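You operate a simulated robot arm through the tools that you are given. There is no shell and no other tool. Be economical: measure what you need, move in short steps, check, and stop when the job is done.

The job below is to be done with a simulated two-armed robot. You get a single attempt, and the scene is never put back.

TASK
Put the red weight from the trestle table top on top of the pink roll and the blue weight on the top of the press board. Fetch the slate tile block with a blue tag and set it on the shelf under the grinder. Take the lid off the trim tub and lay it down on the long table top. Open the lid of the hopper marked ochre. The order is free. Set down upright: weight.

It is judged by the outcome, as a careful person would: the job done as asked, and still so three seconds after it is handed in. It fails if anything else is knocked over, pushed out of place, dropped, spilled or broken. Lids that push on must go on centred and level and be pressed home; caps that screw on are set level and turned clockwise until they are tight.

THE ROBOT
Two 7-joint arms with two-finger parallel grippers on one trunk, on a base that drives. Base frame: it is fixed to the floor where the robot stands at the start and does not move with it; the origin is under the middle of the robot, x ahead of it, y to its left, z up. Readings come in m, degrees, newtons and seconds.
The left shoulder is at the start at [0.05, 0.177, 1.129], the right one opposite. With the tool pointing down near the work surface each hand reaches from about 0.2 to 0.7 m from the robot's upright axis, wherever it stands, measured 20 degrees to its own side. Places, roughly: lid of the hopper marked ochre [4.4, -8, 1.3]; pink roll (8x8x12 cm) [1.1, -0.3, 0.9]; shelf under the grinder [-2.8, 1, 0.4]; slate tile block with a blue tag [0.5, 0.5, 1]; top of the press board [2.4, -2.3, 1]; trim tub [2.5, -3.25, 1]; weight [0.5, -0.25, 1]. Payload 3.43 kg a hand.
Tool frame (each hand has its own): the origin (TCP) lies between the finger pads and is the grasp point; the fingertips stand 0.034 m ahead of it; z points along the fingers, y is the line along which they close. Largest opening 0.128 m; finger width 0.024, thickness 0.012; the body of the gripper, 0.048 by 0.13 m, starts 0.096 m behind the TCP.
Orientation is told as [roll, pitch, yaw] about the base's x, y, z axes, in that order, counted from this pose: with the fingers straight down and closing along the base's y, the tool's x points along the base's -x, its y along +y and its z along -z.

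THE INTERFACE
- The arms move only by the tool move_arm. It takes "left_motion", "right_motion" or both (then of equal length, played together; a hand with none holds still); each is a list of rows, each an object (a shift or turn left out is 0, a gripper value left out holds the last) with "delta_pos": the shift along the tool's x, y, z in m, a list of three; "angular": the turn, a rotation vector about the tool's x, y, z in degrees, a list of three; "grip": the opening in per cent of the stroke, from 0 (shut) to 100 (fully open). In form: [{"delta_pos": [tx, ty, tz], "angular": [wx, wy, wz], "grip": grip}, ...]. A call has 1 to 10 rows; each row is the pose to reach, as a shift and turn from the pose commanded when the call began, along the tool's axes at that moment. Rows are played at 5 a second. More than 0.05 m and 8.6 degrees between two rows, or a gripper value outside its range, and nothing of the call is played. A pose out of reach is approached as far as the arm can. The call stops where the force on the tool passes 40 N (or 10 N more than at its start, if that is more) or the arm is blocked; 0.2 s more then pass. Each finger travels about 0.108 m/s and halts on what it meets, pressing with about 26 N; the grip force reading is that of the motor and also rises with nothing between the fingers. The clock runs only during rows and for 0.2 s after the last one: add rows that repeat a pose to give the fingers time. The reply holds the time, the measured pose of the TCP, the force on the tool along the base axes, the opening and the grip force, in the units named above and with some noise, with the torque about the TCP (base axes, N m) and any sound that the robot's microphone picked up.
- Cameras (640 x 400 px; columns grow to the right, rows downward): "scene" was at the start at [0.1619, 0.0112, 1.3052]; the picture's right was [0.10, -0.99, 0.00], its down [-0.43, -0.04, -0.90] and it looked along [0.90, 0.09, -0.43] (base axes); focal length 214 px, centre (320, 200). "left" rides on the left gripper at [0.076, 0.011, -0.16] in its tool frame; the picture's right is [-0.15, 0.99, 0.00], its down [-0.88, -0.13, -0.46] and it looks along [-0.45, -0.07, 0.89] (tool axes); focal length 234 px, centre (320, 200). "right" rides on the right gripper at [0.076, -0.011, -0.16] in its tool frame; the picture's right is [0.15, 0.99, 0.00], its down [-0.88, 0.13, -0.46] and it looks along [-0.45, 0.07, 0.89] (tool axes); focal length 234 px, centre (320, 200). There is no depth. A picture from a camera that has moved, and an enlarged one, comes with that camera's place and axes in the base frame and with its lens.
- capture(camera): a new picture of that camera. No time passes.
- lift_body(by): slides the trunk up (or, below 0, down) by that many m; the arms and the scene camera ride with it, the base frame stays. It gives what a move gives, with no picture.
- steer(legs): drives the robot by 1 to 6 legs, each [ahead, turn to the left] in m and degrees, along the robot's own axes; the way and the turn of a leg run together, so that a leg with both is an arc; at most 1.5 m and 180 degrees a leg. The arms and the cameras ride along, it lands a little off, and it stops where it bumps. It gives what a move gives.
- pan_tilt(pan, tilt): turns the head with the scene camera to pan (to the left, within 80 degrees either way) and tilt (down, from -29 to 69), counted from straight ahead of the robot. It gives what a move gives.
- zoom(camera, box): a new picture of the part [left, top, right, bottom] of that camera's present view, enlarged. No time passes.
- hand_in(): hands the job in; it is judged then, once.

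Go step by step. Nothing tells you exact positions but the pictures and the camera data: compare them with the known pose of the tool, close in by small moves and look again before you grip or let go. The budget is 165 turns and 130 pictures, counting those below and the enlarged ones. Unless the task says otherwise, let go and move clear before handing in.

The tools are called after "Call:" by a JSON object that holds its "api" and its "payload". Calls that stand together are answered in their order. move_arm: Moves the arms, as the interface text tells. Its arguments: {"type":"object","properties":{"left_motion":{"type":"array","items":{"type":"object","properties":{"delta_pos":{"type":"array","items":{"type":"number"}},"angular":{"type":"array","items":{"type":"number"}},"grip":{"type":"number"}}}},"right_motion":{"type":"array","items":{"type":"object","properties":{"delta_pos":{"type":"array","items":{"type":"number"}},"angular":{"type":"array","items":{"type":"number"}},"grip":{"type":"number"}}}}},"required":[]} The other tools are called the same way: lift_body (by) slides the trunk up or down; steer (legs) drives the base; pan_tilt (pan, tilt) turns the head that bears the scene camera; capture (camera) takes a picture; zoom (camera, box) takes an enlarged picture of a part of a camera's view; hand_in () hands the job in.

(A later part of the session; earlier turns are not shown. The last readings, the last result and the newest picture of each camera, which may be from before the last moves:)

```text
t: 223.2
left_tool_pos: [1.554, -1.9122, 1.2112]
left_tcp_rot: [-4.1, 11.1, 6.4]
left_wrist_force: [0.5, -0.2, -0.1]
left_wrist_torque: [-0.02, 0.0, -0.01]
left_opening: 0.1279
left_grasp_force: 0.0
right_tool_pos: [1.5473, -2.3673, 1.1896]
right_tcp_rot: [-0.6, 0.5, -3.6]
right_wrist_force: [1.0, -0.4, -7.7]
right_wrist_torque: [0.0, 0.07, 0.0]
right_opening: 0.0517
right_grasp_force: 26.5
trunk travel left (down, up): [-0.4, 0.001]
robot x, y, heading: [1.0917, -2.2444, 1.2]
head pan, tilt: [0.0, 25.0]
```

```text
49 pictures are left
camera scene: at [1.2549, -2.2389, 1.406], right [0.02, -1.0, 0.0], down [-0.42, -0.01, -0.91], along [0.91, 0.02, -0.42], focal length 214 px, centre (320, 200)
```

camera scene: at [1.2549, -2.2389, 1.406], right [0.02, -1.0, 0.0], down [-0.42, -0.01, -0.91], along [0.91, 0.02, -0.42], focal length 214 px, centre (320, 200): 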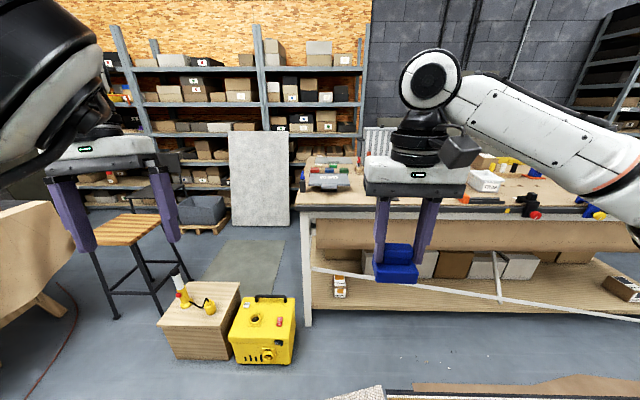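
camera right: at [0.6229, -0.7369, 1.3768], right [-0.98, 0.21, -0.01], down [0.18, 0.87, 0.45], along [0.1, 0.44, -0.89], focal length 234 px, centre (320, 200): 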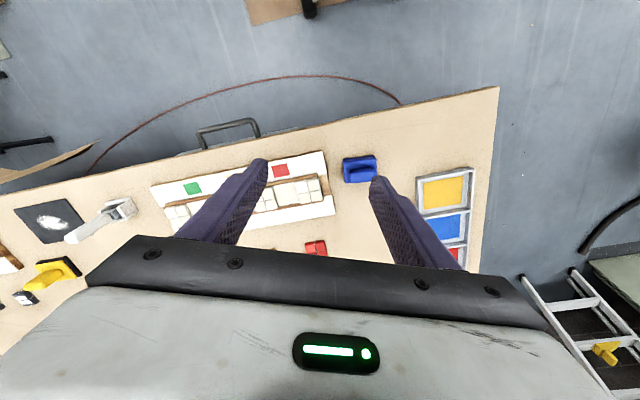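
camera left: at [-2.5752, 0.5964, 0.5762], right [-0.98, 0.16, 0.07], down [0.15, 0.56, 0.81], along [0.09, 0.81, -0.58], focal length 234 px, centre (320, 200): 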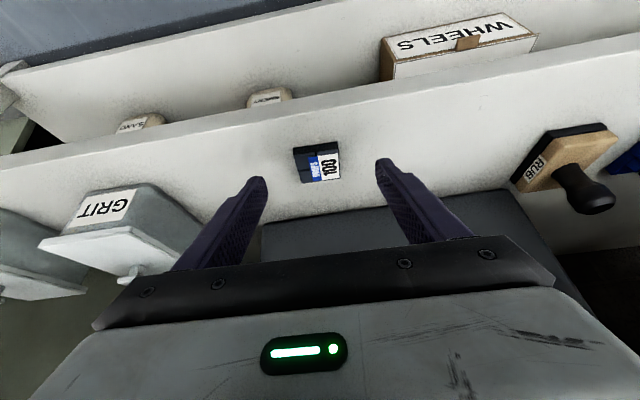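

Call:
{"api": "zoom", "payload": {"camera": "scene", "box": [280, 120, 640, 240]}}

```text
1.78 times, centred on (460, 180) of scene
camera zoom: at [1.2549, -2.2389, 1.406], right [0.02, -1.0, 0.0], down [-0.42, -0.01, -0.91], along [0.91, 0.02, -0.42], focal length 381 px, centre (71, 236)
```

zoom: 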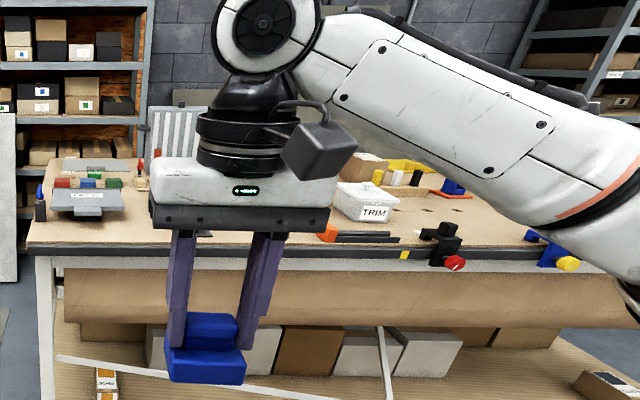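

The TRIM tub is at about [2.48, -3.18]; the press board should be the grey device at the table's near-left end. I approach for a better view.

Call:
{"api": "steer", "payload": {"legs": [[0.5, 0]]}}

Call:
{"api": "pan_tilt", "payload": {"pan": 5, "tilt": 35}}

Call:
{"api": "capture", "payload": {"camera": "scene"}}

```text
t: 226.2
left_tool_pos: [2.0605, -1.9013, 1.2122]
left_tcp_rot: [-4.1, 11.1, 6.5]
left_wrist_force: [0.5, -0.2, 0.7]
left_wrist_torque: [-0.01, 0.04, -0.02]
left_opening: 0.1281
left_grasp_force: 0.1
right_tool_pos: [2.0539, -2.3561, 1.1881]
right_tcp_rot: [-0.6, 0.4, -3.7]
right_wrist_force: [0.4, 0.2, -9.1]
right_wrist_torque: [0.0, 0.07, 0.0]
right_opening: 0.0517
right_grasp_force: 25.8
trunk travel left (down, up): [-0.4, 0.001]
robot x, y, heading: [1.5964, -2.2362, 1.1]
head pan, tilt: [0.0, 25.0]
```

```text
t: 226.9
left_tool_pos: [2.0612, -1.9022, 1.2132]
left_tcp_rot: [-4.0, 11.2, 6.4]
left_wrist_force: [0.2, 0.9, 0.7]
left_wrist_torque: [-0.02, 0.0, 0.0]
left_opening: 0.1281
left_grasp_force: 0.0
right_tool_pos: [2.0525, -2.3573, 1.1879]
right_tcp_rot: [-0.7, 0.5, -3.7]
right_wrist_force: [-0.3, 0.7, -7.4]
right_wrist_torque: [-0.02, 0.02, -0.01]
right_opening: 0.0517
right_grasp_force: 26.2
trunk travel left (down, up): [-0.4, 0.001]
robot x, y, heading: [1.599, -2.2347, 1.1]
head pan, tilt: [5.0, 35.0]
```

```text
47 pictures are left
camera scene: at [1.7568, -2.2215, 1.3904], right [0.11, -0.99, 0.0], down [-0.57, -0.06, -0.82], along [0.81, 0.09, -0.57], focal length 214 px, centre (320, 200)
```

scene: 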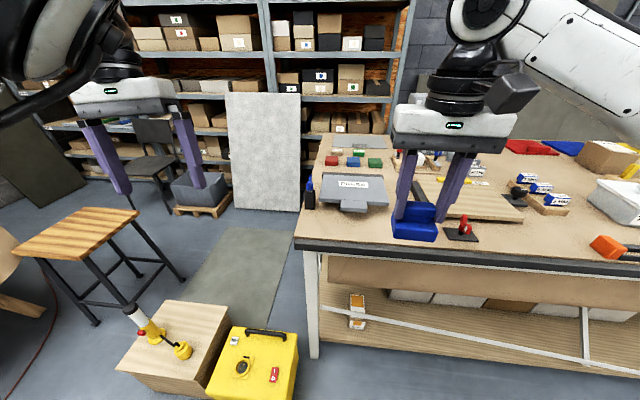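

Call:
{"api": "zoom", "payload": {"camera": "scene", "box": [290, 120, 450, 260]}}

Call:
{"api": "zoom", "payload": {"camera": "right", "box": [0, 0, 640, 240]}}

```text
2.86 times, centred on (370, 190) of scene
camera zoom: at [1.7568, -2.2215, 1.3904], right [0.11, -0.99, 0.0], down [-0.57, -0.06, -0.82], along [0.81, 0.09, -0.57], focal length 613 px, centre (177, 229)
```

zoom: 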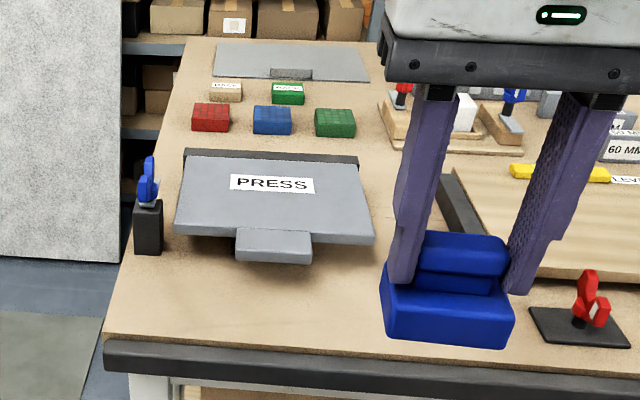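

```text
1.00 times, centred on (320, 120) of right (not enlarged: the box is as wide or as high as the picture)
camera zoom: at [1.9791, -2.3621, 1.3491], right [-0.08, 1.0, -0.01], down [0.89, 0.08, 0.45], along [0.45, 0.03, -0.89], focal length 234 px, centre (320, 280)
```

zoom: 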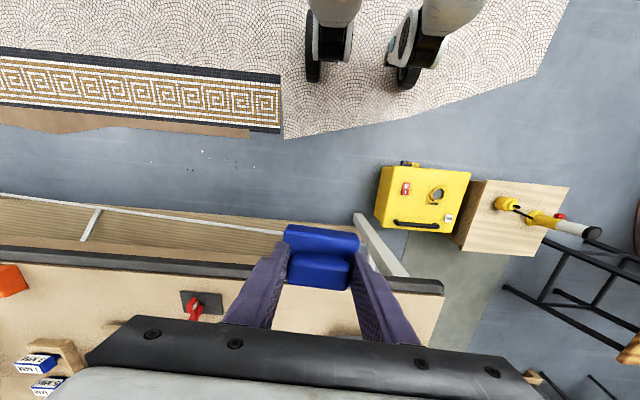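

The press has a flat grey top plate labelled PRESS with a front tab, centre about [2.44, -2.27]. I shift the robot to about [1.85, -2.42] facing slightly left so the right hand reaches it.

Call:
{"api": "steer", "payload": {"legs": [[0, -37.6], [0.31, 0], [0, 62]]}}

Call:
{"api": "pan_tilt", "payload": {"pan": -10, "tilt": 40}}

Call:
{"api": "capture", "payload": {"camera": "scene"}}

Call:
{"api": "capture", "payload": {"camera": "right"}}

```text
t: 233.5
left_tool_pos: [2.1389, -1.9253, 1.2123]
left_tcp_rot: [-4.1, 11.2, 31.4]
left_wrist_force: [-0.4, -0.1, 0.0]
left_wrist_torque: [0.0, 0.01, 0.01]
left_opening: 0.1278
left_grasp_force: 0.0
right_tool_pos: [2.3258, -2.3416, 1.1883]
right_tcp_rot: [-0.6, 0.5, 21.3]
right_wrist_force: [0.1, 0.3, -7.8]
right_wrist_torque: [-0.01, 0.06, 0.01]
right_opening: 0.0516
right_grasp_force: 26.4
trunk travel left (down, up): [-0.4, 0.001]
robot x, y, heading: [1.8636, -2.4198, 26.0]
head pan, tilt: [5.0, 35.0]
```

```text
t: 234.2
left_tool_pos: [2.1395, -1.9255, 1.2117]
left_tcp_rot: [-4.1, 11.2, 31.5]
left_wrist_force: [0.2, -0.3, -0.3]
left_wrist_torque: [0.04, 0.01, -0.01]
left_opening: 0.1281
left_grasp_force: 0.1
right_tool_pos: [2.325, -2.3396, 1.1894]
right_tcp_rot: [-0.6, 0.4, 21.3]
right_wrist_force: [0.1, 0.5, -8.1]
right_wrist_torque: [-0.02, 0.03, -0.01]
right_opening: 0.0518
right_grasp_force: 25.8
trunk travel left (down, up): [-0.4, 0.001]
robot x, y, heading: [1.8595, -2.4226, 26.1]
head pan, tilt: [-10.0, 40.0]
```

```text
44 pictures are left
camera scene: at [2.0059, -2.365, 1.3828], right [0.28, -0.96, 0.0], down [-0.62, -0.18, -0.77], along [0.74, 0.21, -0.64], focal length 214 px, centre (320, 200)
```

scene: 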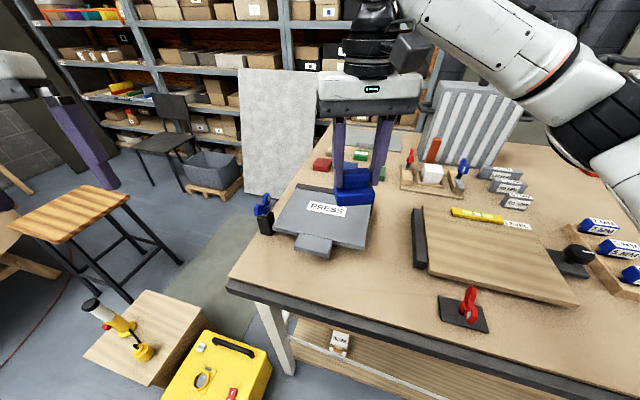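

```text
43 pictures are left
camera right: at [2.2597, -2.377, 1.3491], right [-0.5, 0.87, -0.01], down [0.77, 0.45, 0.45], along [0.39, 0.21, -0.89], focal length 234 px, centre (320, 200)
```

right: 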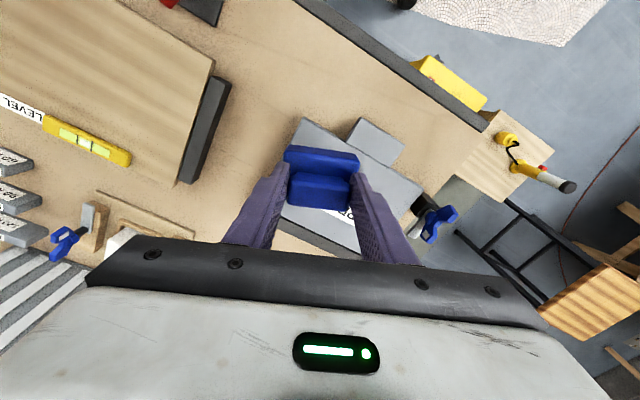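

Comparing both views, the plate top is at z≈1.0, spanning y −2.38…−2.165 and x 2.31…~2.51. I move the weight over its centre [2.42, -2.272] and square it up.

Call:
{"api": "move_arm", "payload": {"right_motion": [{"delta_pos": [-0.03, 0.007, 0.01], "angular": [0, 0, 7]}, {"delta_pos": [-0.06, 0.015, 0.02], "angular": [0, 0, 14]}, {"delta_pos": [-0.09, 0.022, 0.03], "angular": [0, 0, 21]}, {"delta_pos": [-0.113, 0.029, 0.06], "angular": [0, 0, 21]}, {"delta_pos": [-0.113, 0.029, 0.085], "angular": [0, 0, 21]}]}}

Call:
{"api": "zoom", "payload": {"camera": "scene", "box": [260, 130, 420, 270]}}

Call:
{"api": "capture", "payload": {"camera": "right"}}

```text
t: 235.4
left_tool_pos: [2.1388, -1.9256, 1.2123]
left_tcp_rot: [-4.1, 11.2, 31.4]
left_wrist_force: [-0.2, -1.2, -0.5]
left_wrist_torque: [0.04, 0.01, -0.04]
left_opening: 0.1281
left_grasp_force: 0.1
right_tool_pos: [2.422, -2.2735, 1.1]
right_tcp_rot: [-0.7, 0.3, 0.2]
right_wrist_force: [-0.5, 0.9, -7.6]
right_wrist_torque: [0.03, 0.07, -0.01]
right_opening: 0.0519
right_grasp_force: 26.3
trunk travel left (down, up): [-0.4, 0.001]
robot x, y, heading: [1.862, -2.4201, 26.0]
head pan, tilt: [-10.0, 40.0]
```

```text
2.86 times, centred on (340, 200) of scene
camera zoom: at [2.0063, -2.3654, 1.3827], right [0.28, -0.96, 0.0], down [-0.62, -0.18, -0.77], along [0.74, 0.21, -0.64], focal length 613 px, centre (263, 200)
```

zoom: 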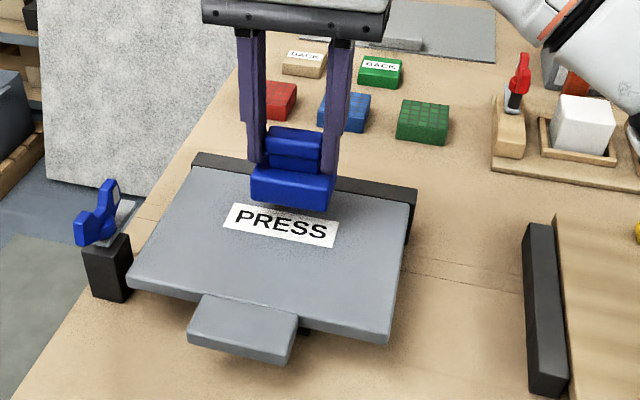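

```text
41 pictures are left
camera right: at [2.3459, -2.2842, 1.2612], right [-0.15, 0.99, -0.01], down [0.88, 0.14, 0.45], along [0.45, 0.06, -0.89], focal length 234 px, centre (320, 200)
```

right: 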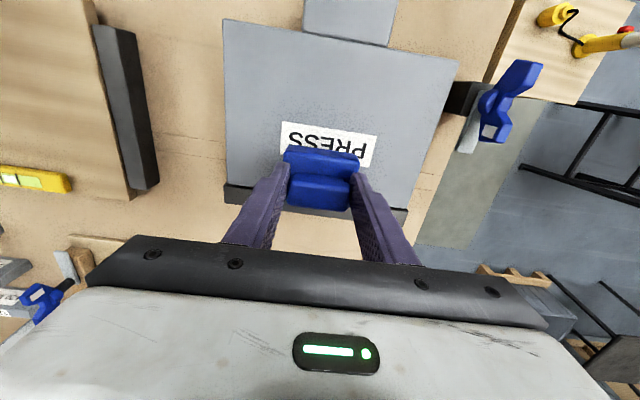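

Plate spans x 2.31–2.48, so I move 2 cm nearer to its centre and lower to just above.

Call:
{"api": "move_arm", "payload": {"right_motion": [{"delta_pos": [0.022, 0, 0.005]}, {"delta_pos": [0.022, 0, 0.015]}, {"delta_pos": [0.022, 0, 0.022]}]}}

Call:
{"api": "zoom", "payload": {"camera": "scene", "box": [290, 140, 410, 240]}}

```text
t: 236.2
left_tool_pos: [2.1386, -1.9258, 1.2117]
left_tcp_rot: [-4.2, 11.2, 31.5]
left_wrist_force: [-0.6, 0.3, 0.7]
left_wrist_torque: [-0.01, 0.01, -0.02]
left_opening: 0.128
left_grasp_force: 0.1
right_tool_pos: [2.398, -2.2735, 1.0797]
right_tcp_rot: [-0.7, 0.2, 0.3]
right_wrist_force: [0.4, 0.7, -8.3]
right_wrist_torque: [0.0, 0.05, 0.0]
right_opening: 0.0515
right_grasp_force: 26.2
trunk travel left (down, up): [-0.4, 0.001]
robot x, y, heading: [1.8573, -2.4228, 26.1]
head pan, tilt: [-10.0, 40.0]
```

```text
4.00 times, centred on (350, 190) of scene
camera zoom: at [2.0059, -2.365, 1.3827], right [0.28, -0.96, 0.0], down [-0.62, -0.18, -0.77], along [0.74, 0.21, -0.64], focal length 858 px, centre (200, 240)
```

zoom: 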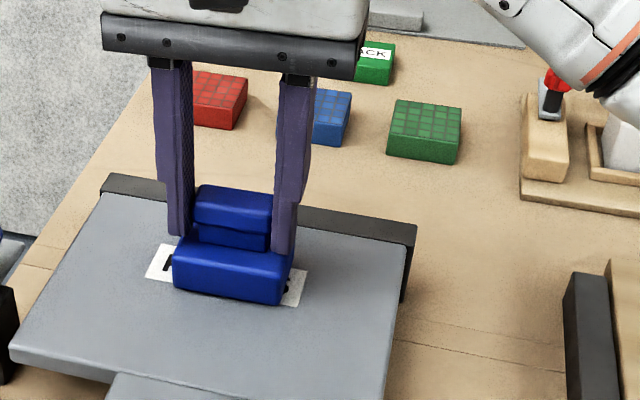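

Call:
{"api": "move_arm", "payload": {"right_motion": [{"delta_pos": [0, 0, 0.003]}, {"delta_pos": [0, 0, 0.006]}, {"delta_pos": [0, 0, 0.008]}, {"delta_pos": [0, 0, 0.01]}]}}

```text
t: 237.2
left_tool_pos: [2.1376, -1.927, 1.2135]
left_tcp_rot: [-4.1, 11.2, 31.4]
left_wrist_force: [-0.3, -0.3, 0.3]
left_wrist_torque: [-0.03, -0.01, 0.0]
left_opening: 0.1278
left_grasp_force: 0.1
right_tool_pos: [2.3963, -2.2736, 1.073]
right_tcp_rot: [-0.4, 0.0, 0.3]
right_wrist_force: [3.9, -1.1, 22.9]
right_wrist_torque: [0.41, -0.16, -0.01]
right_opening: 0.0518
right_grasp_force: 26.2
trunk travel left (down, up): [-0.4, 0.001]
robot x, y, heading: [1.8617, -2.4194, 25.9]
head pan, tilt: [-10.0, 40.0]
```

Contact at z≈1.073. I ease back 2 mm and open slowly.

Call:
{"api": "move_arm", "payload": {"right_motion": [{"delta_pos": [0, 0, -0.002]}, {"delta_pos": [0, 0, -0.003], "grip": 40.5}, {"delta_pos": [0, 0, -0.003], "grip": 42}, {"delta_pos": [0, 0, -0.003], "grip": 46}, {"delta_pos": [0, 0, -0.003], "grip": 55}, {"delta_pos": [0, 0, -0.003], "grip": 70}, {"delta_pos": [0, 0, -0.003], "grip": 70}, {"delta_pos": [0, 0, -0.04]}, {"delta_pos": [0, 0, -0.08]}]}}

Call:
{"api": "zoom", "payload": {"camera": "scene", "box": [260, 130, 420, 270]}}

```text
t: 239.2
left_tool_pos: [2.1379, -1.9263, 1.2129]
left_tcp_rot: [-4.0, 11.2, 31.4]
left_wrist_force: [0.8, 0.4, 0.1]
left_wrist_torque: [0.01, -0.03, 0.0]
left_opening: 0.1284
left_grasp_force: 0.0
right_tool_pos: [2.3977, -2.2716, 1.1532]
right_tcp_rot: [-0.7, 0.1, 0.2]
right_wrist_force: [0.5, 0.3, -1.2]
right_wrist_torque: [0.03, -0.03, 0.02]
right_opening: 0.0897
right_grasp_force: 0.0
trunk travel left (down, up): [-0.4, 0.001]
robot x, y, heading: [1.8587, -2.4231, 26.3]
head pan, tilt: [-10.0, 40.0]
```

```text
2.86 times, centred on (340, 200) of scene
camera zoom: at [2.0046, -2.3652, 1.3829], right [0.28, -0.96, 0.0], down [-0.62, -0.18, -0.77], along [0.74, 0.21, -0.64], focal length 613 px, centre (263, 200)
```

zoom: 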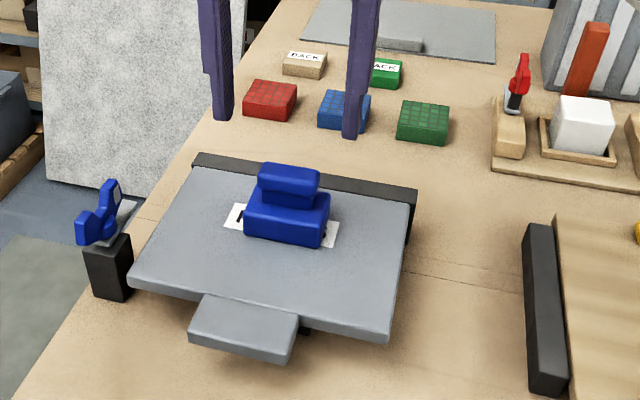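

The blue weight stands on the press plate. I retract, then drive along to the TRIM tub.

Call:
{"api": "move_arm", "payload": {"right_motion": [{"delta_pos": [0.04, 0, -0.02]}, {"delta_pos": [0.08, 0, -0.04]}, {"delta_pos": [0.12, -0.01, -0.06]}, {"delta_pos": [0.16, -0.02, -0.06]}]}}

Call:
{"api": "steer", "payload": {"legs": [[-0.2, 0], [0, -116], [0.55, 0], [0, 90], [0.15, 0]]}}

Call:
{"api": "pan_tilt", "payload": {"pan": -15, "tilt": 38}}

Call:
{"api": "capture", "payload": {"camera": "scene"}}

```text
t: 240.2
left_tool_pos: [2.137, -1.9265, 1.2119]
left_tcp_rot: [-4.1, 11.2, 31.4]
left_wrist_force: [0.2, 0.4, -0.4]
left_wrist_torque: [-0.02, 0.0, -0.02]
left_opening: 0.1281
left_grasp_force: 0.1
right_tool_pos: [2.2383, -2.2924, 1.2133]
right_tcp_rot: [-0.6, 0.1, 0.4]
right_wrist_force: [0.2, 0.1, 0.0]
right_wrist_torque: [-0.04, 0.01, 0.0]
right_opening: 0.0898
right_grasp_force: 0.1
trunk travel left (down, up): [-0.4, 0.001]
robot x, y, heading: [1.8618, -2.4198, 26.1]
head pan, tilt: [-10.0, 40.0]
```

```text
t: 254.4
left_tool_pos: [2.2863, -2.7425, 1.2119]
left_tcp_rot: [-4.1, 11.3, 5.7]
left_wrist_force: [0.0, -1.0, 0.2]
left_wrist_torque: [0.03, 0.01, -0.01]
left_opening: 0.128
left_grasp_force: 0.1
right_tool_pos: [2.2181, -3.1149, 1.2121]
right_tcp_rot: [-0.6, 0.2, -25.4]
right_wrist_force: [0.8, 0.6, -0.4]
right_wrist_torque: [-0.02, 0.03, 0.0]
right_opening: 0.0895
right_grasp_force: 0.1
trunk travel left (down, up): [-0.4, 0.001]
robot x, y, heading: [1.8188, -3.0671, 0.2]
head pan, tilt: [-10.0, 40.0]
```

```text
t: 255.1
left_tool_pos: [2.2853, -2.7415, 1.2119]
left_tcp_rot: [-4.1, 11.1, 5.7]
left_wrist_force: [-0.1, 0.6, -0.2]
left_wrist_torque: [-0.01, -0.01, 0.0]
left_opening: 0.1278
left_grasp_force: 0.1
right_tool_pos: [2.2168, -3.116, 1.2113]
right_tcp_rot: [-0.7, 0.1, -25.4]
right_wrist_force: [0.6, 0.3, 0.1]
right_wrist_torque: [0.02, 0.0, 0.01]
right_opening: 0.0896
right_grasp_force: 0.1
trunk travel left (down, up): [-0.4, 0.001]
robot x, y, heading: [1.8218, -3.0706, 0.6]
head pan, tilt: [-15.0, 38.0]
```

```text
38 pictures are left
camera scene: at [1.9741, -3.0878, 1.3858], right [-0.25, -0.97, 0.0], down [-0.6, 0.16, -0.79], along [0.76, -0.2, -0.62], focal length 214 px, centre (320, 200)
```

scene: 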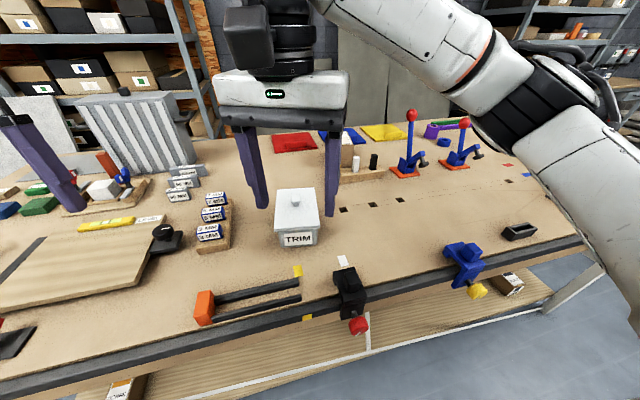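

Call:
{"api": "zoom", "payload": {"camera": "scene", "box": [250, 170, 350, 260]}}

Call:
{"api": "capture", "payload": {"camera": "right"}}

```text
4.44 times, centred on (300, 215) of scene
camera zoom: at [1.9741, -3.0878, 1.3858], right [-0.25, -0.97, 0.0], down [-0.6, 0.16, -0.79], along [0.76, -0.2, -0.62], focal length 953 px, centre (409, 133)
```

zoom: 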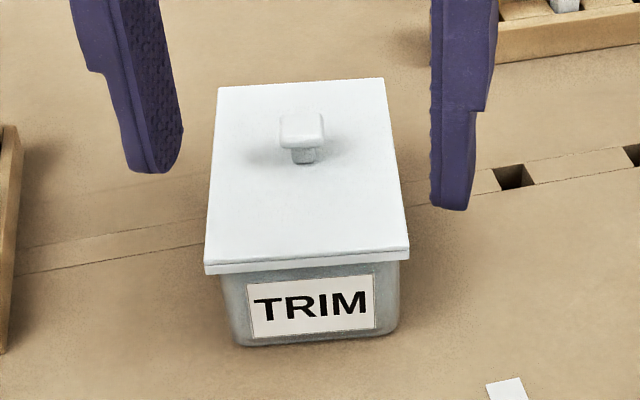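

```text
36 pictures are left
camera right: at [2.1454, -3.0924, 1.3723], right [0.29, 0.96, -0.01], down [0.85, -0.26, 0.45], along [0.43, -0.14, -0.89], focal length 234 px, centre (320, 200)
```

right: 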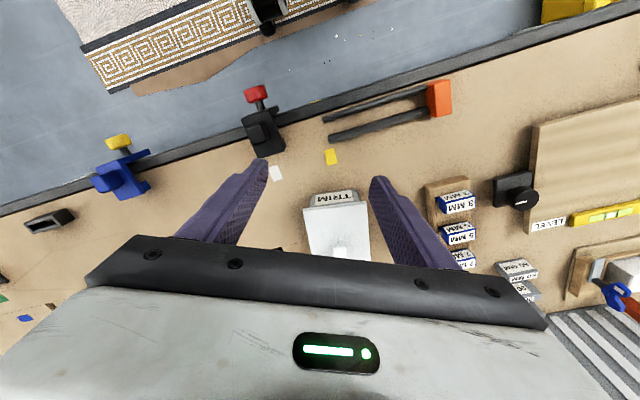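

The tub has a lid with a centred knob at about [2.43, -3.14, 1.02]; a clear stretch lies to its right around [2.43, -3.38]. I move 5 cm closer and bring the hand over the knob.

Call:
{"api": "steer", "payload": {"legs": [[0.05, 0]]}}

Call:
{"api": "move_arm", "payload": {"right_motion": [{"delta_pos": [-0.04, 0.012, 0.01], "angular": [0, 0, -6.5]}, {"delta_pos": [-0.08, 0.024, 0.02], "angular": [0, 0, -13]}, {"delta_pos": [-0.12, 0.036, 0.03], "angular": [0, 0, -19.5]}, {"delta_pos": [-0.157, 0.048, 0.05], "angular": [0, 0, -25.4]}, {"delta_pos": [-0.157, 0.048, 0.08], "angular": [0, 0, -25.4]}]}}

Call:
{"api": "capture", "payload": {"camera": "right"}}

Call:
{"api": "zoom", "payload": {"camera": "scene", "box": [230, 140, 390, 260]}}

```text
t: 256.0
left_tool_pos: [2.3372, -2.7423, 1.2106]
left_tcp_rot: [-4.1, 11.3, 5.6]
left_wrist_force: [0.1, -0.4, -0.3]
left_wrist_torque: [-0.01, 0.04, 0.0]
left_opening: 0.1282
left_grasp_force: 0.1
right_tool_pos: [2.2671, -3.1154, 1.2133]
right_tcp_rot: [-0.6, 0.2, -25.5]
right_wrist_force: [0.5, 0.6, 0.1]
right_wrist_torque: [-0.03, 0.05, -0.01]
right_opening: 0.0897
right_grasp_force: 0.0
trunk travel left (down, up): [-0.4, 0.001]
robot x, y, heading: [1.8717, -3.0673, 0.3]
head pan, tilt: [-15.0, 38.0]
```

```text
t: 257.2
left_tool_pos: [2.3354, -2.7424, 1.2128]
left_tcp_rot: [-4.1, 11.2, 5.7]
left_wrist_force: [-0.3, -1.3, 0.5]
left_wrist_torque: [0.0, -0.02, 0.01]
left_opening: 0.128
left_grasp_force: 0.1
right_tool_pos: [2.4307, -3.1457, 1.133]
right_tcp_rot: [-0.6, 0.4, -0.1]
right_wrist_force: [1.1, -0.2, -0.7]
right_wrist_torque: [0.0, 0.02, -0.02]
right_opening: 0.0896
right_grasp_force: 0.0
trunk travel left (down, up): [-0.4, 0.001]
robot x, y, heading: [1.8677, -3.068, 0.1]
head pan, tilt: [-15.0, 38.0]
```

```text
35 pictures are left
camera right: at [2.3559, -3.155, 1.293], right [-0.15, 0.99, -0.01], down [0.88, 0.13, 0.45], along [0.45, 0.06, -0.89], focal length 234 px, centre (320, 200)
```

right: 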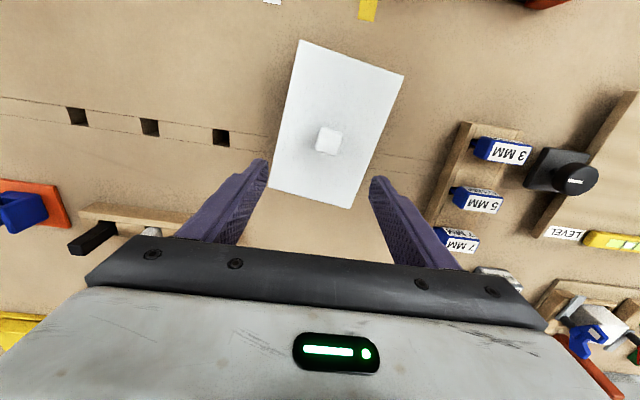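

```text
3.33 times, centred on (310, 200) of scene
camera zoom: at [2.0237, -3.0881, 1.3859], right [-0.25, -0.97, 0.0], down [-0.6, 0.16, -0.79], along [0.76, -0.2, -0.62], focal length 715 px, centre (353, 200)
```

zoom: 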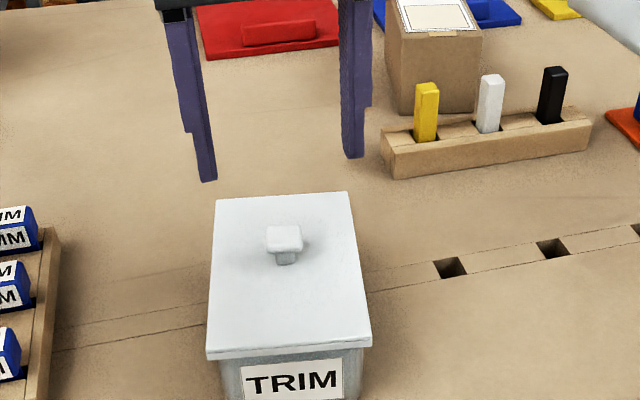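

The lid is about 16×11 cm, turned −8.5°, top at z≈1.015, knob at [2.41, -3.14]. I align the hand to it and go down to just above the knob.

Call:
{"api": "move_arm", "payload": {"right_motion": [{"delta_pos": [0.01, 0.003, 0.01], "angular": [0, 0, 4.2], "grip": 55}, {"delta_pos": [0.021, 0.006, 0.02], "angular": [0, 0, 8.5], "grip": 50}, {"delta_pos": [0.021, 0.006, 0.04], "angular": [0, 0, 8.5]}]}}

Call:
{"api": "zoom", "payload": {"camera": "right", "box": [200, 60, 440, 220]}}

Call:
{"api": "zoom", "payload": {"camera": "scene", "box": [260, 160, 360, 235]}}

```text
t: 258.0
left_tool_pos: [2.3352, -2.7421, 1.2117]
left_tcp_rot: [-4.1, 11.2, 5.6]
left_wrist_force: [0.2, 0.2, 0.6]
left_wrist_torque: [-0.03, 0.02, -0.02]
left_opening: 0.1279
left_grasp_force: 0.0
right_tool_pos: [2.4068, -3.1344, 1.0901]
right_tcp_rot: [-0.7, 0.3, -8.6]
right_wrist_force: [0.0, -1.0, 0.5]
right_wrist_torque: [0.0, 0.03, 0.0]
right_opening: 0.0638
right_grasp_force: 0.1
trunk travel left (down, up): [-0.4, 0.001]
robot x, y, heading: [1.8697, -3.0679, 0.3]
head pan, tilt: [-15.0, 38.0]
```

```text
2.50 times, centred on (320, 140) of right
camera zoom: at [2.332, -3.1337, 1.2511], right [0.0, 1.0, -0.01], down [0.89, 0.0, 0.45], along [0.45, -0.01, -0.89], focal length 585 px, centre (320, 350)
```

zoom: 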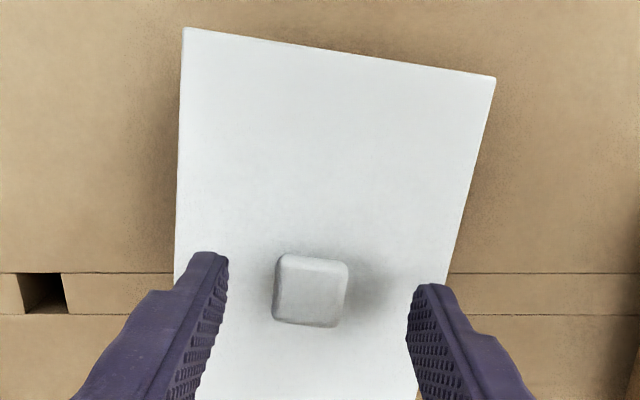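

```text
5.33 times, centred on (310, 198) of scene
camera zoom: at [2.0239, -3.0877, 1.3858], right [-0.25, -0.97, 0.0], down [-0.6, 0.16, -0.79], along [0.76, -0.2, -0.62], focal length 1144 px, centre (373, 213)
```

zoom: 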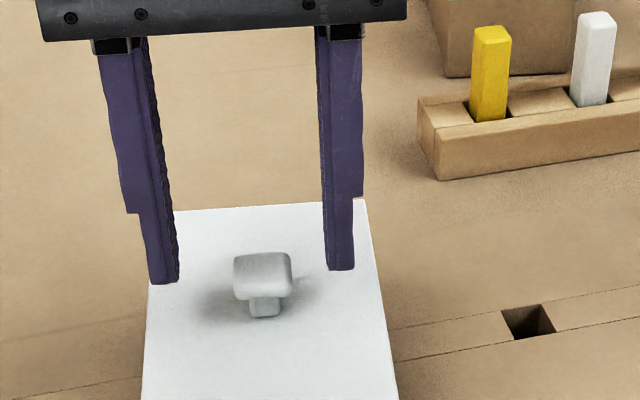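

Call:
{"api": "move_arm", "payload": {"right_motion": [{"delta_pos": [-0.004, -0.005, 0.015]}, {"delta_pos": [-0.004, -0.005, 0.026]}, {"delta_pos": [-0.004, -0.005, 0.026], "grip": 30}, {"delta_pos": [-0.004, -0.005, 0.026], "grip": 12}, {"delta_pos": [-0.004, -0.005, 0.026], "grip": 5}]}}

Call:
{"api": "zoom", "payload": {"camera": "scene", "box": [260, 160, 360, 235]}}

```text
t: 259.2
left_tool_pos: [2.3361, -2.7407, 1.2106]
left_tcp_rot: [-4.1, 11.1, 5.7]
left_wrist_force: [-0.1, 0.5, 0.1]
left_wrist_torque: [-0.01, 0.04, -0.02]
left_opening: 0.1278
left_grasp_force: 0.0
right_tool_pos: [2.4095, -3.1399, 1.0643]
right_tcp_rot: [-0.7, 0.3, -8.6]
right_wrist_force: [0.5, 0.4, -0.4]
right_wrist_torque: [0.0, -0.05, 0.05]
right_opening: 0.0249
right_grasp_force: 25.8
trunk travel left (down, up): [-0.4, 0.001]
robot x, y, heading: [1.8692, -3.0672, 0.2]
head pan, tilt: [-15.0, 38.0]
```

```text
5.33 times, centred on (310, 198) of scene
camera zoom: at [2.0236, -3.0875, 1.3858], right [-0.25, -0.97, 0.0], down [-0.6, 0.16, -0.79], along [0.76, -0.2, -0.62], focal length 1144 px, centre (373, 213)
```

zoom: 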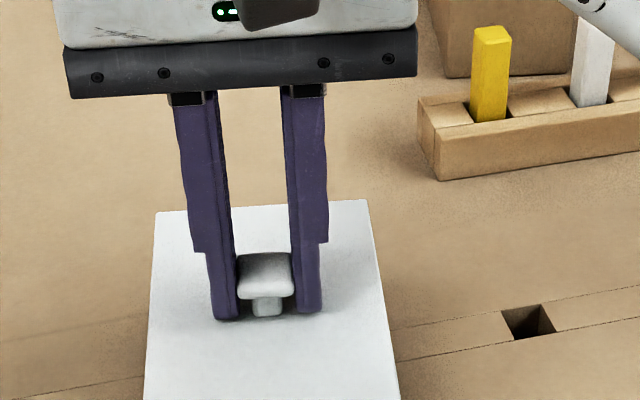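

Gripped on the knob (2.5 cm). I lift gently, watching the force in case the lid is a push fit.

Call:
{"api": "move_arm", "payload": {"right_motion": [{"delta_pos": [0, 0, -0.005]}, {"delta_pos": [0, 0, -0.01]}, {"delta_pos": [0, 0, -0.02]}, {"delta_pos": [0, 0, -0.04]}, {"delta_pos": [0, 0, -0.07]}]}}

Call:
{"api": "capture", "payload": {"camera": "scene"}}

```text
t: 260.4
left_tool_pos: [2.336, -2.742, 1.2109]
left_tcp_rot: [-4.2, 11.2, 5.7]
left_wrist_force: [0.0, -0.6, 0.3]
left_wrist_torque: [0.01, 0.0, 0.03]
left_opening: 0.1279
left_grasp_force: 0.0
right_tool_pos: [2.4095, -3.1401, 1.136]
right_tcp_rot: [-0.7, 0.4, -8.5]
right_wrist_force: [-0.5, 0.5, -1.7]
right_wrist_torque: [-0.02, -0.06, 0.0]
right_opening: 0.0247
right_grasp_force: 25.5
trunk travel left (down, up): [-0.4, 0.001]
robot x, y, heading: [1.871, -3.071, 0.3]
head pan, tilt: [-15.0, 38.0]
```

```text
30 pictures are left
camera scene: at [2.0232, -3.0873, 1.3859], right [-0.25, -0.97, 0.0], down [-0.6, 0.16, -0.79], along [0.76, -0.2, -0.62], focal length 214 px, centre (320, 200)
```

scene: 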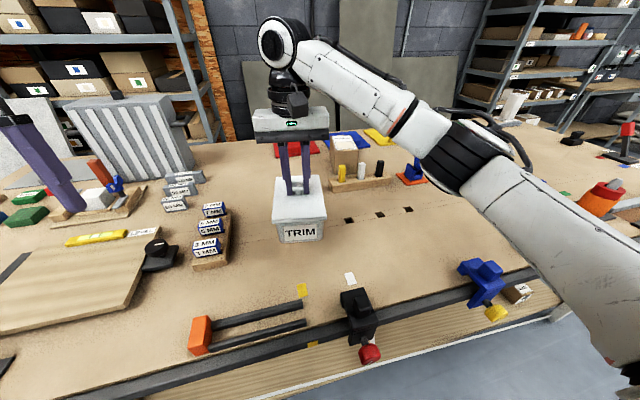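

The lid is off. I carry it to the clear spot right of the tub at about [2.40, -3.37] and lower part-way.

Call:
{"api": "move_arm", "payload": {"right_motion": [{"delta_pos": [-0.005, -0.046, 0]}, {"delta_pos": [-0.01, -0.092, 0]}, {"delta_pos": [-0.015, -0.138, 0]}, {"delta_pos": [-0.02, -0.184, 0]}, {"delta_pos": [-0.024, -0.229, 0.01]}, {"delta_pos": [-0.024, -0.229, 0.05]}, {"delta_pos": [-0.024, -0.229, 0.085]}]}}

Call:
{"api": "capture", "payload": {"camera": "scene"}}

```text
t: 262.1
left_tool_pos: [2.3367, -2.7426, 1.2127]
left_tcp_rot: [-4.2, 11.2, 5.6]
left_wrist_force: [-0.3, -0.6, 0.1]
left_wrist_torque: [0.01, 0.05, 0.0]
left_opening: 0.1281
left_grasp_force: 0.1
right_tool_pos: [2.4021, -3.3702, 1.0636]
right_tcp_rot: [-0.2, -0.5, -8.6]
right_wrist_force: [-4.0, -0.8, 11.4]
right_wrist_torque: [0.12, 0.67, 0.04]
right_opening: 0.0249
right_grasp_force: 26.4
trunk travel left (down, up): [-0.4, 0.001]
robot x, y, heading: [1.8744, -3.0671, 0.4]
head pan, tilt: [-15.0, 38.0]
stopped in row 7 (right hand): the force on the tool passed its limit (the readings are from after the stop); the commanded pose is now the measured one
```

```text
29 pictures are left
camera scene: at [2.0233, -3.0876, 1.386], right [-0.25, -0.97, 0.0], down [-0.6, 0.16, -0.79], along [0.76, -0.2, -0.62], focal length 214 px, centre (320, 200)
```

scene: 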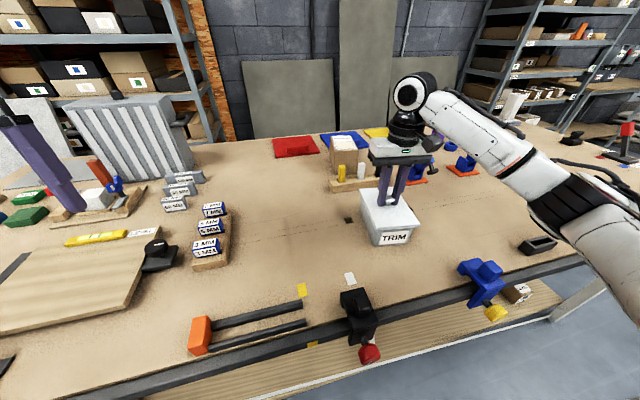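

Careful: the tub came along with the lid — it's a snug fit and the tub is light. I first return the tub exactly to where it stood, then I'll hold the tub with the left hand while pulling the lid.

Call:
{"api": "move_arm", "payload": {"right_motion": [{"delta_pos": [0, 0, -0.015]}, {"delta_pos": [0, 0, -0.035]}, {"delta_pos": [0.005, 0.045, -0.035]}, {"delta_pos": [0.01, 0.09, -0.035]}, {"delta_pos": [0.016, 0.135, -0.035]}, {"delta_pos": [0.021, 0.18, -0.035]}, {"delta_pos": [0.0267, 0.2286, -0.035]}, {"delta_pos": [0.0267, 0.2286, -0.02]}, {"delta_pos": [0.0267, 0.2286, -0.008]}]}}

```text
t: 264.1
left_tool_pos: [2.3364, -2.7425, 1.211]
left_tcp_rot: [-4.1, 11.2, 5.6]
left_wrist_force: [0.7, 0.9, 0.7]
left_wrist_torque: [-0.04, -0.04, 0.0]
left_opening: 0.1281
left_grasp_force: 0.0
right_tool_pos: [2.411, -3.1402, 1.0666]
right_tcp_rot: [-0.2, -0.5, -8.5]
right_wrist_force: [0.6, -0.5, -1.3]
right_wrist_torque: [0.0, 0.03, -0.03]
right_opening: 0.0248
right_grasp_force: 25.4
trunk travel left (down, up): [-0.4, 0.001]
robot x, y, heading: [1.8755, -3.0674, 0.4]
head pan, tilt: [-15.0, 38.0]
```

Call:
{"api": "move_arm", "payload": {"right_motion": [{"delta_pos": [0.0015, 0, 0.002]}, {"delta_pos": [0.0015, 0, 0.003], "grip": 20}, {"delta_pos": [0.0015, 0, 0.003], "grip": 24}, {"delta_pos": [0.0015, 0, 0.003], "grip": 40}, {"delta_pos": [0.0015, 0, 0.003], "grip": 50}, {"delta_pos": [0.0015, 0, -0.03]}, {"delta_pos": [0.0015, 0, -0.07]}, {"delta_pos": [0.0015, 0, -0.11]}]}}

Call:
{"api": "zoom", "payload": {"camera": "scene", "box": [230, 150, 410, 300]}}

```text
t: 265.9
left_tool_pos: [2.3348, -2.7427, 1.2113]
left_tcp_rot: [-4.1, 11.2, 5.6]
left_wrist_force: [-1.1, -0.6, 0.6]
left_wrist_torque: [-0.01, -0.01, -0.02]
left_opening: 0.1281
left_grasp_force: 0.1
right_tool_pos: [2.4093, -3.1377, 1.1793]
right_tcp_rot: [-0.2, -0.3, -8.5]
right_wrist_force: [0.2, -0.1, -0.3]
right_wrist_torque: [0.0, -0.01, 0.01]
right_opening: 0.0639
right_grasp_force: 0.0
trunk travel left (down, up): [-0.4, 0.001]
robot x, y, heading: [1.8671, -3.069, 0.5]
head pan, tilt: [-15.0, 38.0]
```

```text
2.67 times, centred on (320, 225) of scene
camera zoom: at [2.023, -3.0873, 1.3859], right [-0.25, -0.97, 0.0], down [-0.59, 0.16, -0.79], along [0.76, -0.2, -0.61], focal length 572 px, centre (320, 133)
```

zoom: 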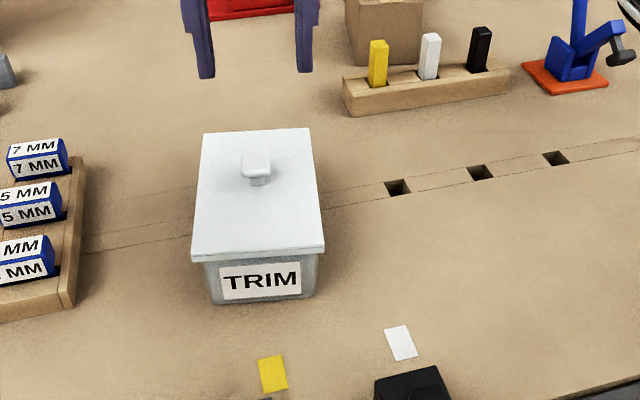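

The tub is back in its place. Plan: grip its front end by the sides with the left hand (fingers slanted about 35° below horizontal, under the lid rim), then pull the lid with the right. First I back up 6 cm, and tilt the left hand forward well clear to the left.

Call:
{"api": "steer", "payload": {"legs": [[-0.06, 0]]}}

Call:
{"api": "move_arm", "payload": {"left_motion": [{"delta_pos": [-0.008, -0.005, 0.003], "angular": [0, -8.2, 0]}, {"delta_pos": [-0.016, -0.01, 0.006], "angular": [0, -16.4, 0]}, {"delta_pos": [-0.024, -0.015, 0.01], "angular": [0, -24.6, 0]}, {"delta_pos": [-0.032, -0.02, 0.014], "angular": [0, -32.8, 0]}, {"delta_pos": [-0.04, -0.025, 0.02], "angular": [0, -41, 0]}, {"delta_pos": [-0.048, -0.03, 0.025], "angular": [0, -49.2, 0]}, {"delta_pos": [-0.056, -0.035, 0.03], "angular": [0, -57.4, 0]}, {"delta_pos": [-0.06, -0.04, 0.035], "angular": [0, -65.6, 0]}]}}

Call:
{"api": "pan_tilt", "payload": {"pan": 0, "tilt": 38}}

Call:
{"api": "capture", "payload": {"camera": "scene"}}

```text
t: 266.8
left_tool_pos: [2.2761, -2.7425, 1.2125]
left_tcp_rot: [-4.1, 11.2, 5.5]
left_wrist_force: [-0.3, -0.3, 0.5]
left_wrist_torque: [0.0, -0.01, 0.0]
left_opening: 0.1281
left_grasp_force: 0.0
right_tool_pos: [2.3502, -3.1387, 1.1795]
right_tcp_rot: [-0.2, -0.5, -8.5]
right_wrist_force: [-0.4, -0.8, 0.1]
right_wrist_torque: [0.02, -0.01, -0.01]
right_opening: 0.0641
right_grasp_force: 0.0
trunk travel left (down, up): [-0.4, 0.001]
robot x, y, heading: [1.8124, -3.0687, 0.4]
head pan, tilt: [-15.0, 38.0]
```

```text
t: 268.6
left_tool_pos: [2.3349, -2.7311, 1.1737]
left_tcp_rot: [-10.5, -54.7, 15.5]
left_wrist_force: [0.4, -0.6, 0.7]
left_wrist_torque: [-0.01, 0.02, -0.01]
left_opening: 0.1277
left_grasp_force: 0.0
left hand out of reach, approached as far as the arm can: row 5, 6, 7, 8
right_tool_pos: [2.3516, -3.1378, 1.1799]
right_tcp_rot: [-0.2, -0.4, -8.5]
right_wrist_force: [0.6, 0.0, 0.0]
right_wrist_torque: [-0.02, 0.02, -0.02]
right_opening: 0.0638
right_grasp_force: 0.0
trunk travel left (down, up): [-0.4, 0.001]
robot x, y, heading: [1.8133, -3.071, 0.3]
head pan, tilt: [-15.0, 38.0]
```

```text
t: 269.4
left_tool_pos: [2.3348, -2.729, 1.1721]
left_tcp_rot: [-10.2, -54.4, 15.6]
left_wrist_force: [0.5, 0.2, 0.5]
left_wrist_torque: [0.0, -0.01, -0.02]
left_opening: 0.128
left_grasp_force: 0.1
right_tool_pos: [2.3509, -3.1399, 1.1799]
right_tcp_rot: [-0.2, -0.3, -8.5]
right_wrist_force: [0.4, 1.2, -0.8]
right_wrist_torque: [0.03, -0.01, -0.05]
right_opening: 0.064
right_grasp_force: 0.1
trunk travel left (down, up): [-0.4, 0.001]
robot x, y, heading: [1.8085, -3.0668, 0.4]
head pan, tilt: [0.0, 38.0]
```

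```text
27 pictures are left
camera scene: at [1.9678, -3.0656, 1.3858], right [0.01, -1.0, 0.0], down [-0.62, 0.0, -0.79], along [0.79, 0.0, -0.62], focal length 214 px, centre (320, 200)
```

scene: 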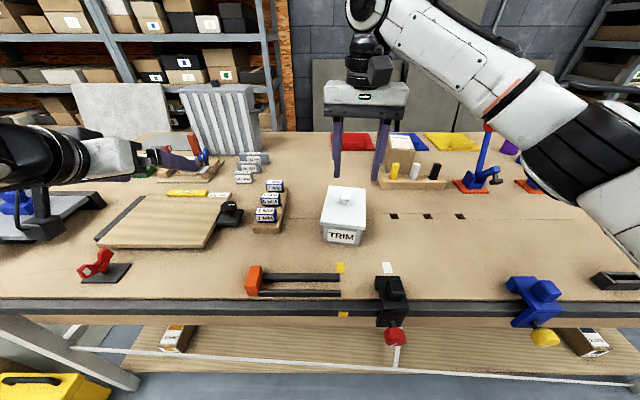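

The left hand tilts fine now. I place the right hand over the knob's x again (high), and swing the left hand part-way toward the tub's front while correcting its yaw.

Call:
{"api": "move_arm", "payload": {"left_motion": [{"delta_pos": [0.019, -0.041, 0], "angular": [1.1, 0, 1.5]}, {"delta_pos": [0.037, -0.082, 0], "angular": [2.2, 0, 3.1]}, {"delta_pos": [0.056, -0.123, 0], "angular": [3.3, 0, 4.6]}, {"delta_pos": [0.074, -0.164, 0], "angular": [4.4, 0, 6.2]}, {"delta_pos": [0.093, -0.205, 0], "angular": [5.5, 0, 7.7]}, {"delta_pos": [0.111, -0.246, 0], "angular": [6.6, 0, 9.2]}], "right_motion": [{"delta_pos": [-0.03, 0.004, 0]}, {"delta_pos": [-0.06, 0.009, 0]}, {"delta_pos": [-0.06, 0.009, 0]}, {"delta_pos": [-0.06, 0.009, 0]}, {"delta_pos": [-0.06, 0.009, 0]}, {"delta_pos": [-0.06, 0.009, 0]}]}}

Call:
{"api": "capture", "payload": {"camera": "scene"}}

```text
t: 270.8
left_tool_pos: [2.2662, -2.7616, 1.1015]
left_tcp_rot: [-5.6, -55.5, 1.8]
left_wrist_force: [0.6, 0.4, 0.3]
left_wrist_torque: [0.0, 0.0, 0.04]
left_opening: 0.1277
left_grasp_force: 0.1
left hand out of reach, approached as far as the arm can: row 1, 2, 3, 4, 5, 6
right_tool_pos: [2.4126, -3.139, 1.1789]
right_tcp_rot: [-0.2, -0.2, -8.5]
right_wrist_force: [0.0, 0.9, -0.1]
right_wrist_torque: [-0.02, 0.02, 0.0]
right_opening: 0.0639
right_grasp_force: 0.0
trunk travel left (down, up): [-0.4, 0.001]
robot x, y, heading: [1.8081, -3.067, 0.5]
head pan, tilt: [0.0, 38.0]
```

```text
26 pictures are left
camera scene: at [1.9685, -3.0655, 1.3857], right [0.01, -1.0, 0.0], down [-0.62, 0.0, -0.79], along [0.79, 0.0, -0.62], focal length 214 px, centre (320, 200)
```

scene: 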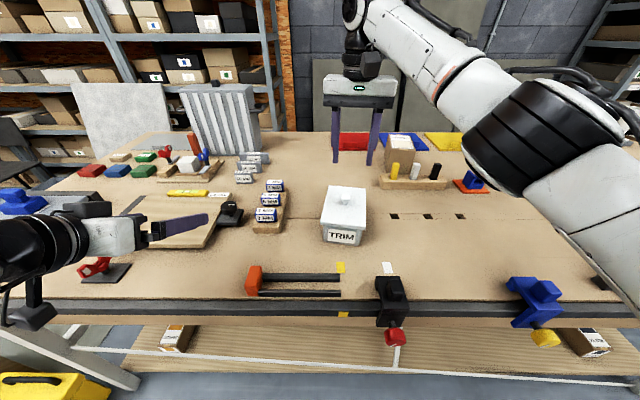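

The left arm is folded too tightly to go sideways. I extend it forward first, then try moving it to the right.

Call:
{"api": "move_arm", "payload": {"left_motion": [{"delta_pos": [-0.023, 0, 0.033]}, {"delta_pos": [-0.046, 0, 0.066]}, {"delta_pos": [-0.069, -0.01, 0.098]}, {"delta_pos": [-0.086, -0.04, 0.123]}, {"delta_pos": [-0.086, -0.08, 0.123]}, {"delta_pos": [-0.086, -0.12, 0.123]}, {"delta_pos": [-0.086, -0.16, 0.123]}]}}

```text
t: 272.6
left_tool_pos: [2.4294, -2.7424, 1.1042]
left_tcp_rot: [-8.2, -55.5, 6.9]
left_wrist_force: [-0.1, -0.3, 0.5]
left_wrist_torque: [0.02, -0.01, -0.04]
left_opening: 0.1281
left_grasp_force: 0.1
left hand out of reach, approached as far as the arm can: row 1, 2, 3, 4, 5, 6, 7
right_tool_pos: [2.4122, -3.139, 1.1799]
right_tcp_rot: [-0.1, -0.5, -8.5]
right_wrist_force: [-0.1, 0.1, 0.5]
right_wrist_torque: [0.0, -0.03, 0.01]
right_opening: 0.0638
right_grasp_force: 0.1
trunk travel left (down, up): [-0.4, 0.001]
robot x, y, heading: [1.8118, -3.0699, 0.3]
head pan, tilt: [0.0, 38.0]
stopped in row 7 (left hand): the arm was blocked; the commanded pose is now the measured one
```

Forward works but sideways is limited with the fingers pointing ahead. I test turning the left hand so its fingers point to the right, in line with its forearm.

Call:
{"api": "move_arm", "payload": {"left_motion": [{"delta_pos": [0.004, -0.006, -0.005], "angular": [6.9, 0, 4.8]}, {"delta_pos": [0.008, -0.012, -0.01], "angular": [13.8, 0, 9.6]}, {"delta_pos": [0.011, -0.018, -0.015], "angular": [20.7, 0, 14.4]}, {"delta_pos": [0.015, -0.024, -0.02], "angular": [27.6, 0, 19.2]}, {"delta_pos": [0.018, -0.03, -0.025], "angular": [34.5, 0, 24]}, {"delta_pos": [0.021, -0.036, -0.03], "angular": [41.4, 0, 28.8]}, {"delta_pos": [0.025, -0.042, -0.035], "angular": [48.3, 0, 33.6]}, {"delta_pos": [0.028, -0.048, -0.04], "angular": [55.2, 0, 38.4]}, {"delta_pos": [0.031, -0.054, -0.045], "angular": [62.1, 0, 43.2]}, {"delta_pos": [0.034, -0.06, -0.049], "angular": [68, 0, 47.6]}]}}

Call:
{"api": "capture", "payload": {"camera": "scene"}}

```text
t: 274.8
left_tool_pos: [2.3702, -2.8031, 1.1077]
left_tcp_rot: [0.7, -59.6, -84.1]
left_wrist_force: [1.1, -0.3, 0.6]
left_wrist_torque: [0.03, 0.02, -0.03]
left_opening: 0.1278
left_grasp_force: 0.0
right_tool_pos: [2.4123, -3.1383, 1.1799]
right_tcp_rot: [-0.2, -0.4, -8.4]
right_wrist_force: [-0.1, 0.3, -0.1]
right_wrist_torque: [0.02, 0.0, 0.01]
right_opening: 0.0642
right_grasp_force: 0.0
trunk travel left (down, up): [-0.4, 0.001]
robot x, y, heading: [1.8114, -3.0658, 0.1]
head pan, tilt: [0.0, 38.0]
```

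```text
25 pictures are left
camera scene: at [1.9679, -3.0655, 1.3858], right [0.01, -1.0, 0.0], down [-0.62, 0.0, -0.79], along [0.79, 0.0, -0.62], focal length 214 px, centre (320, 200)
```

scene: 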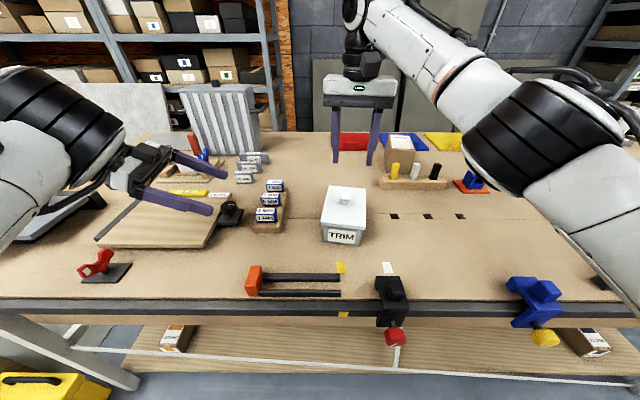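

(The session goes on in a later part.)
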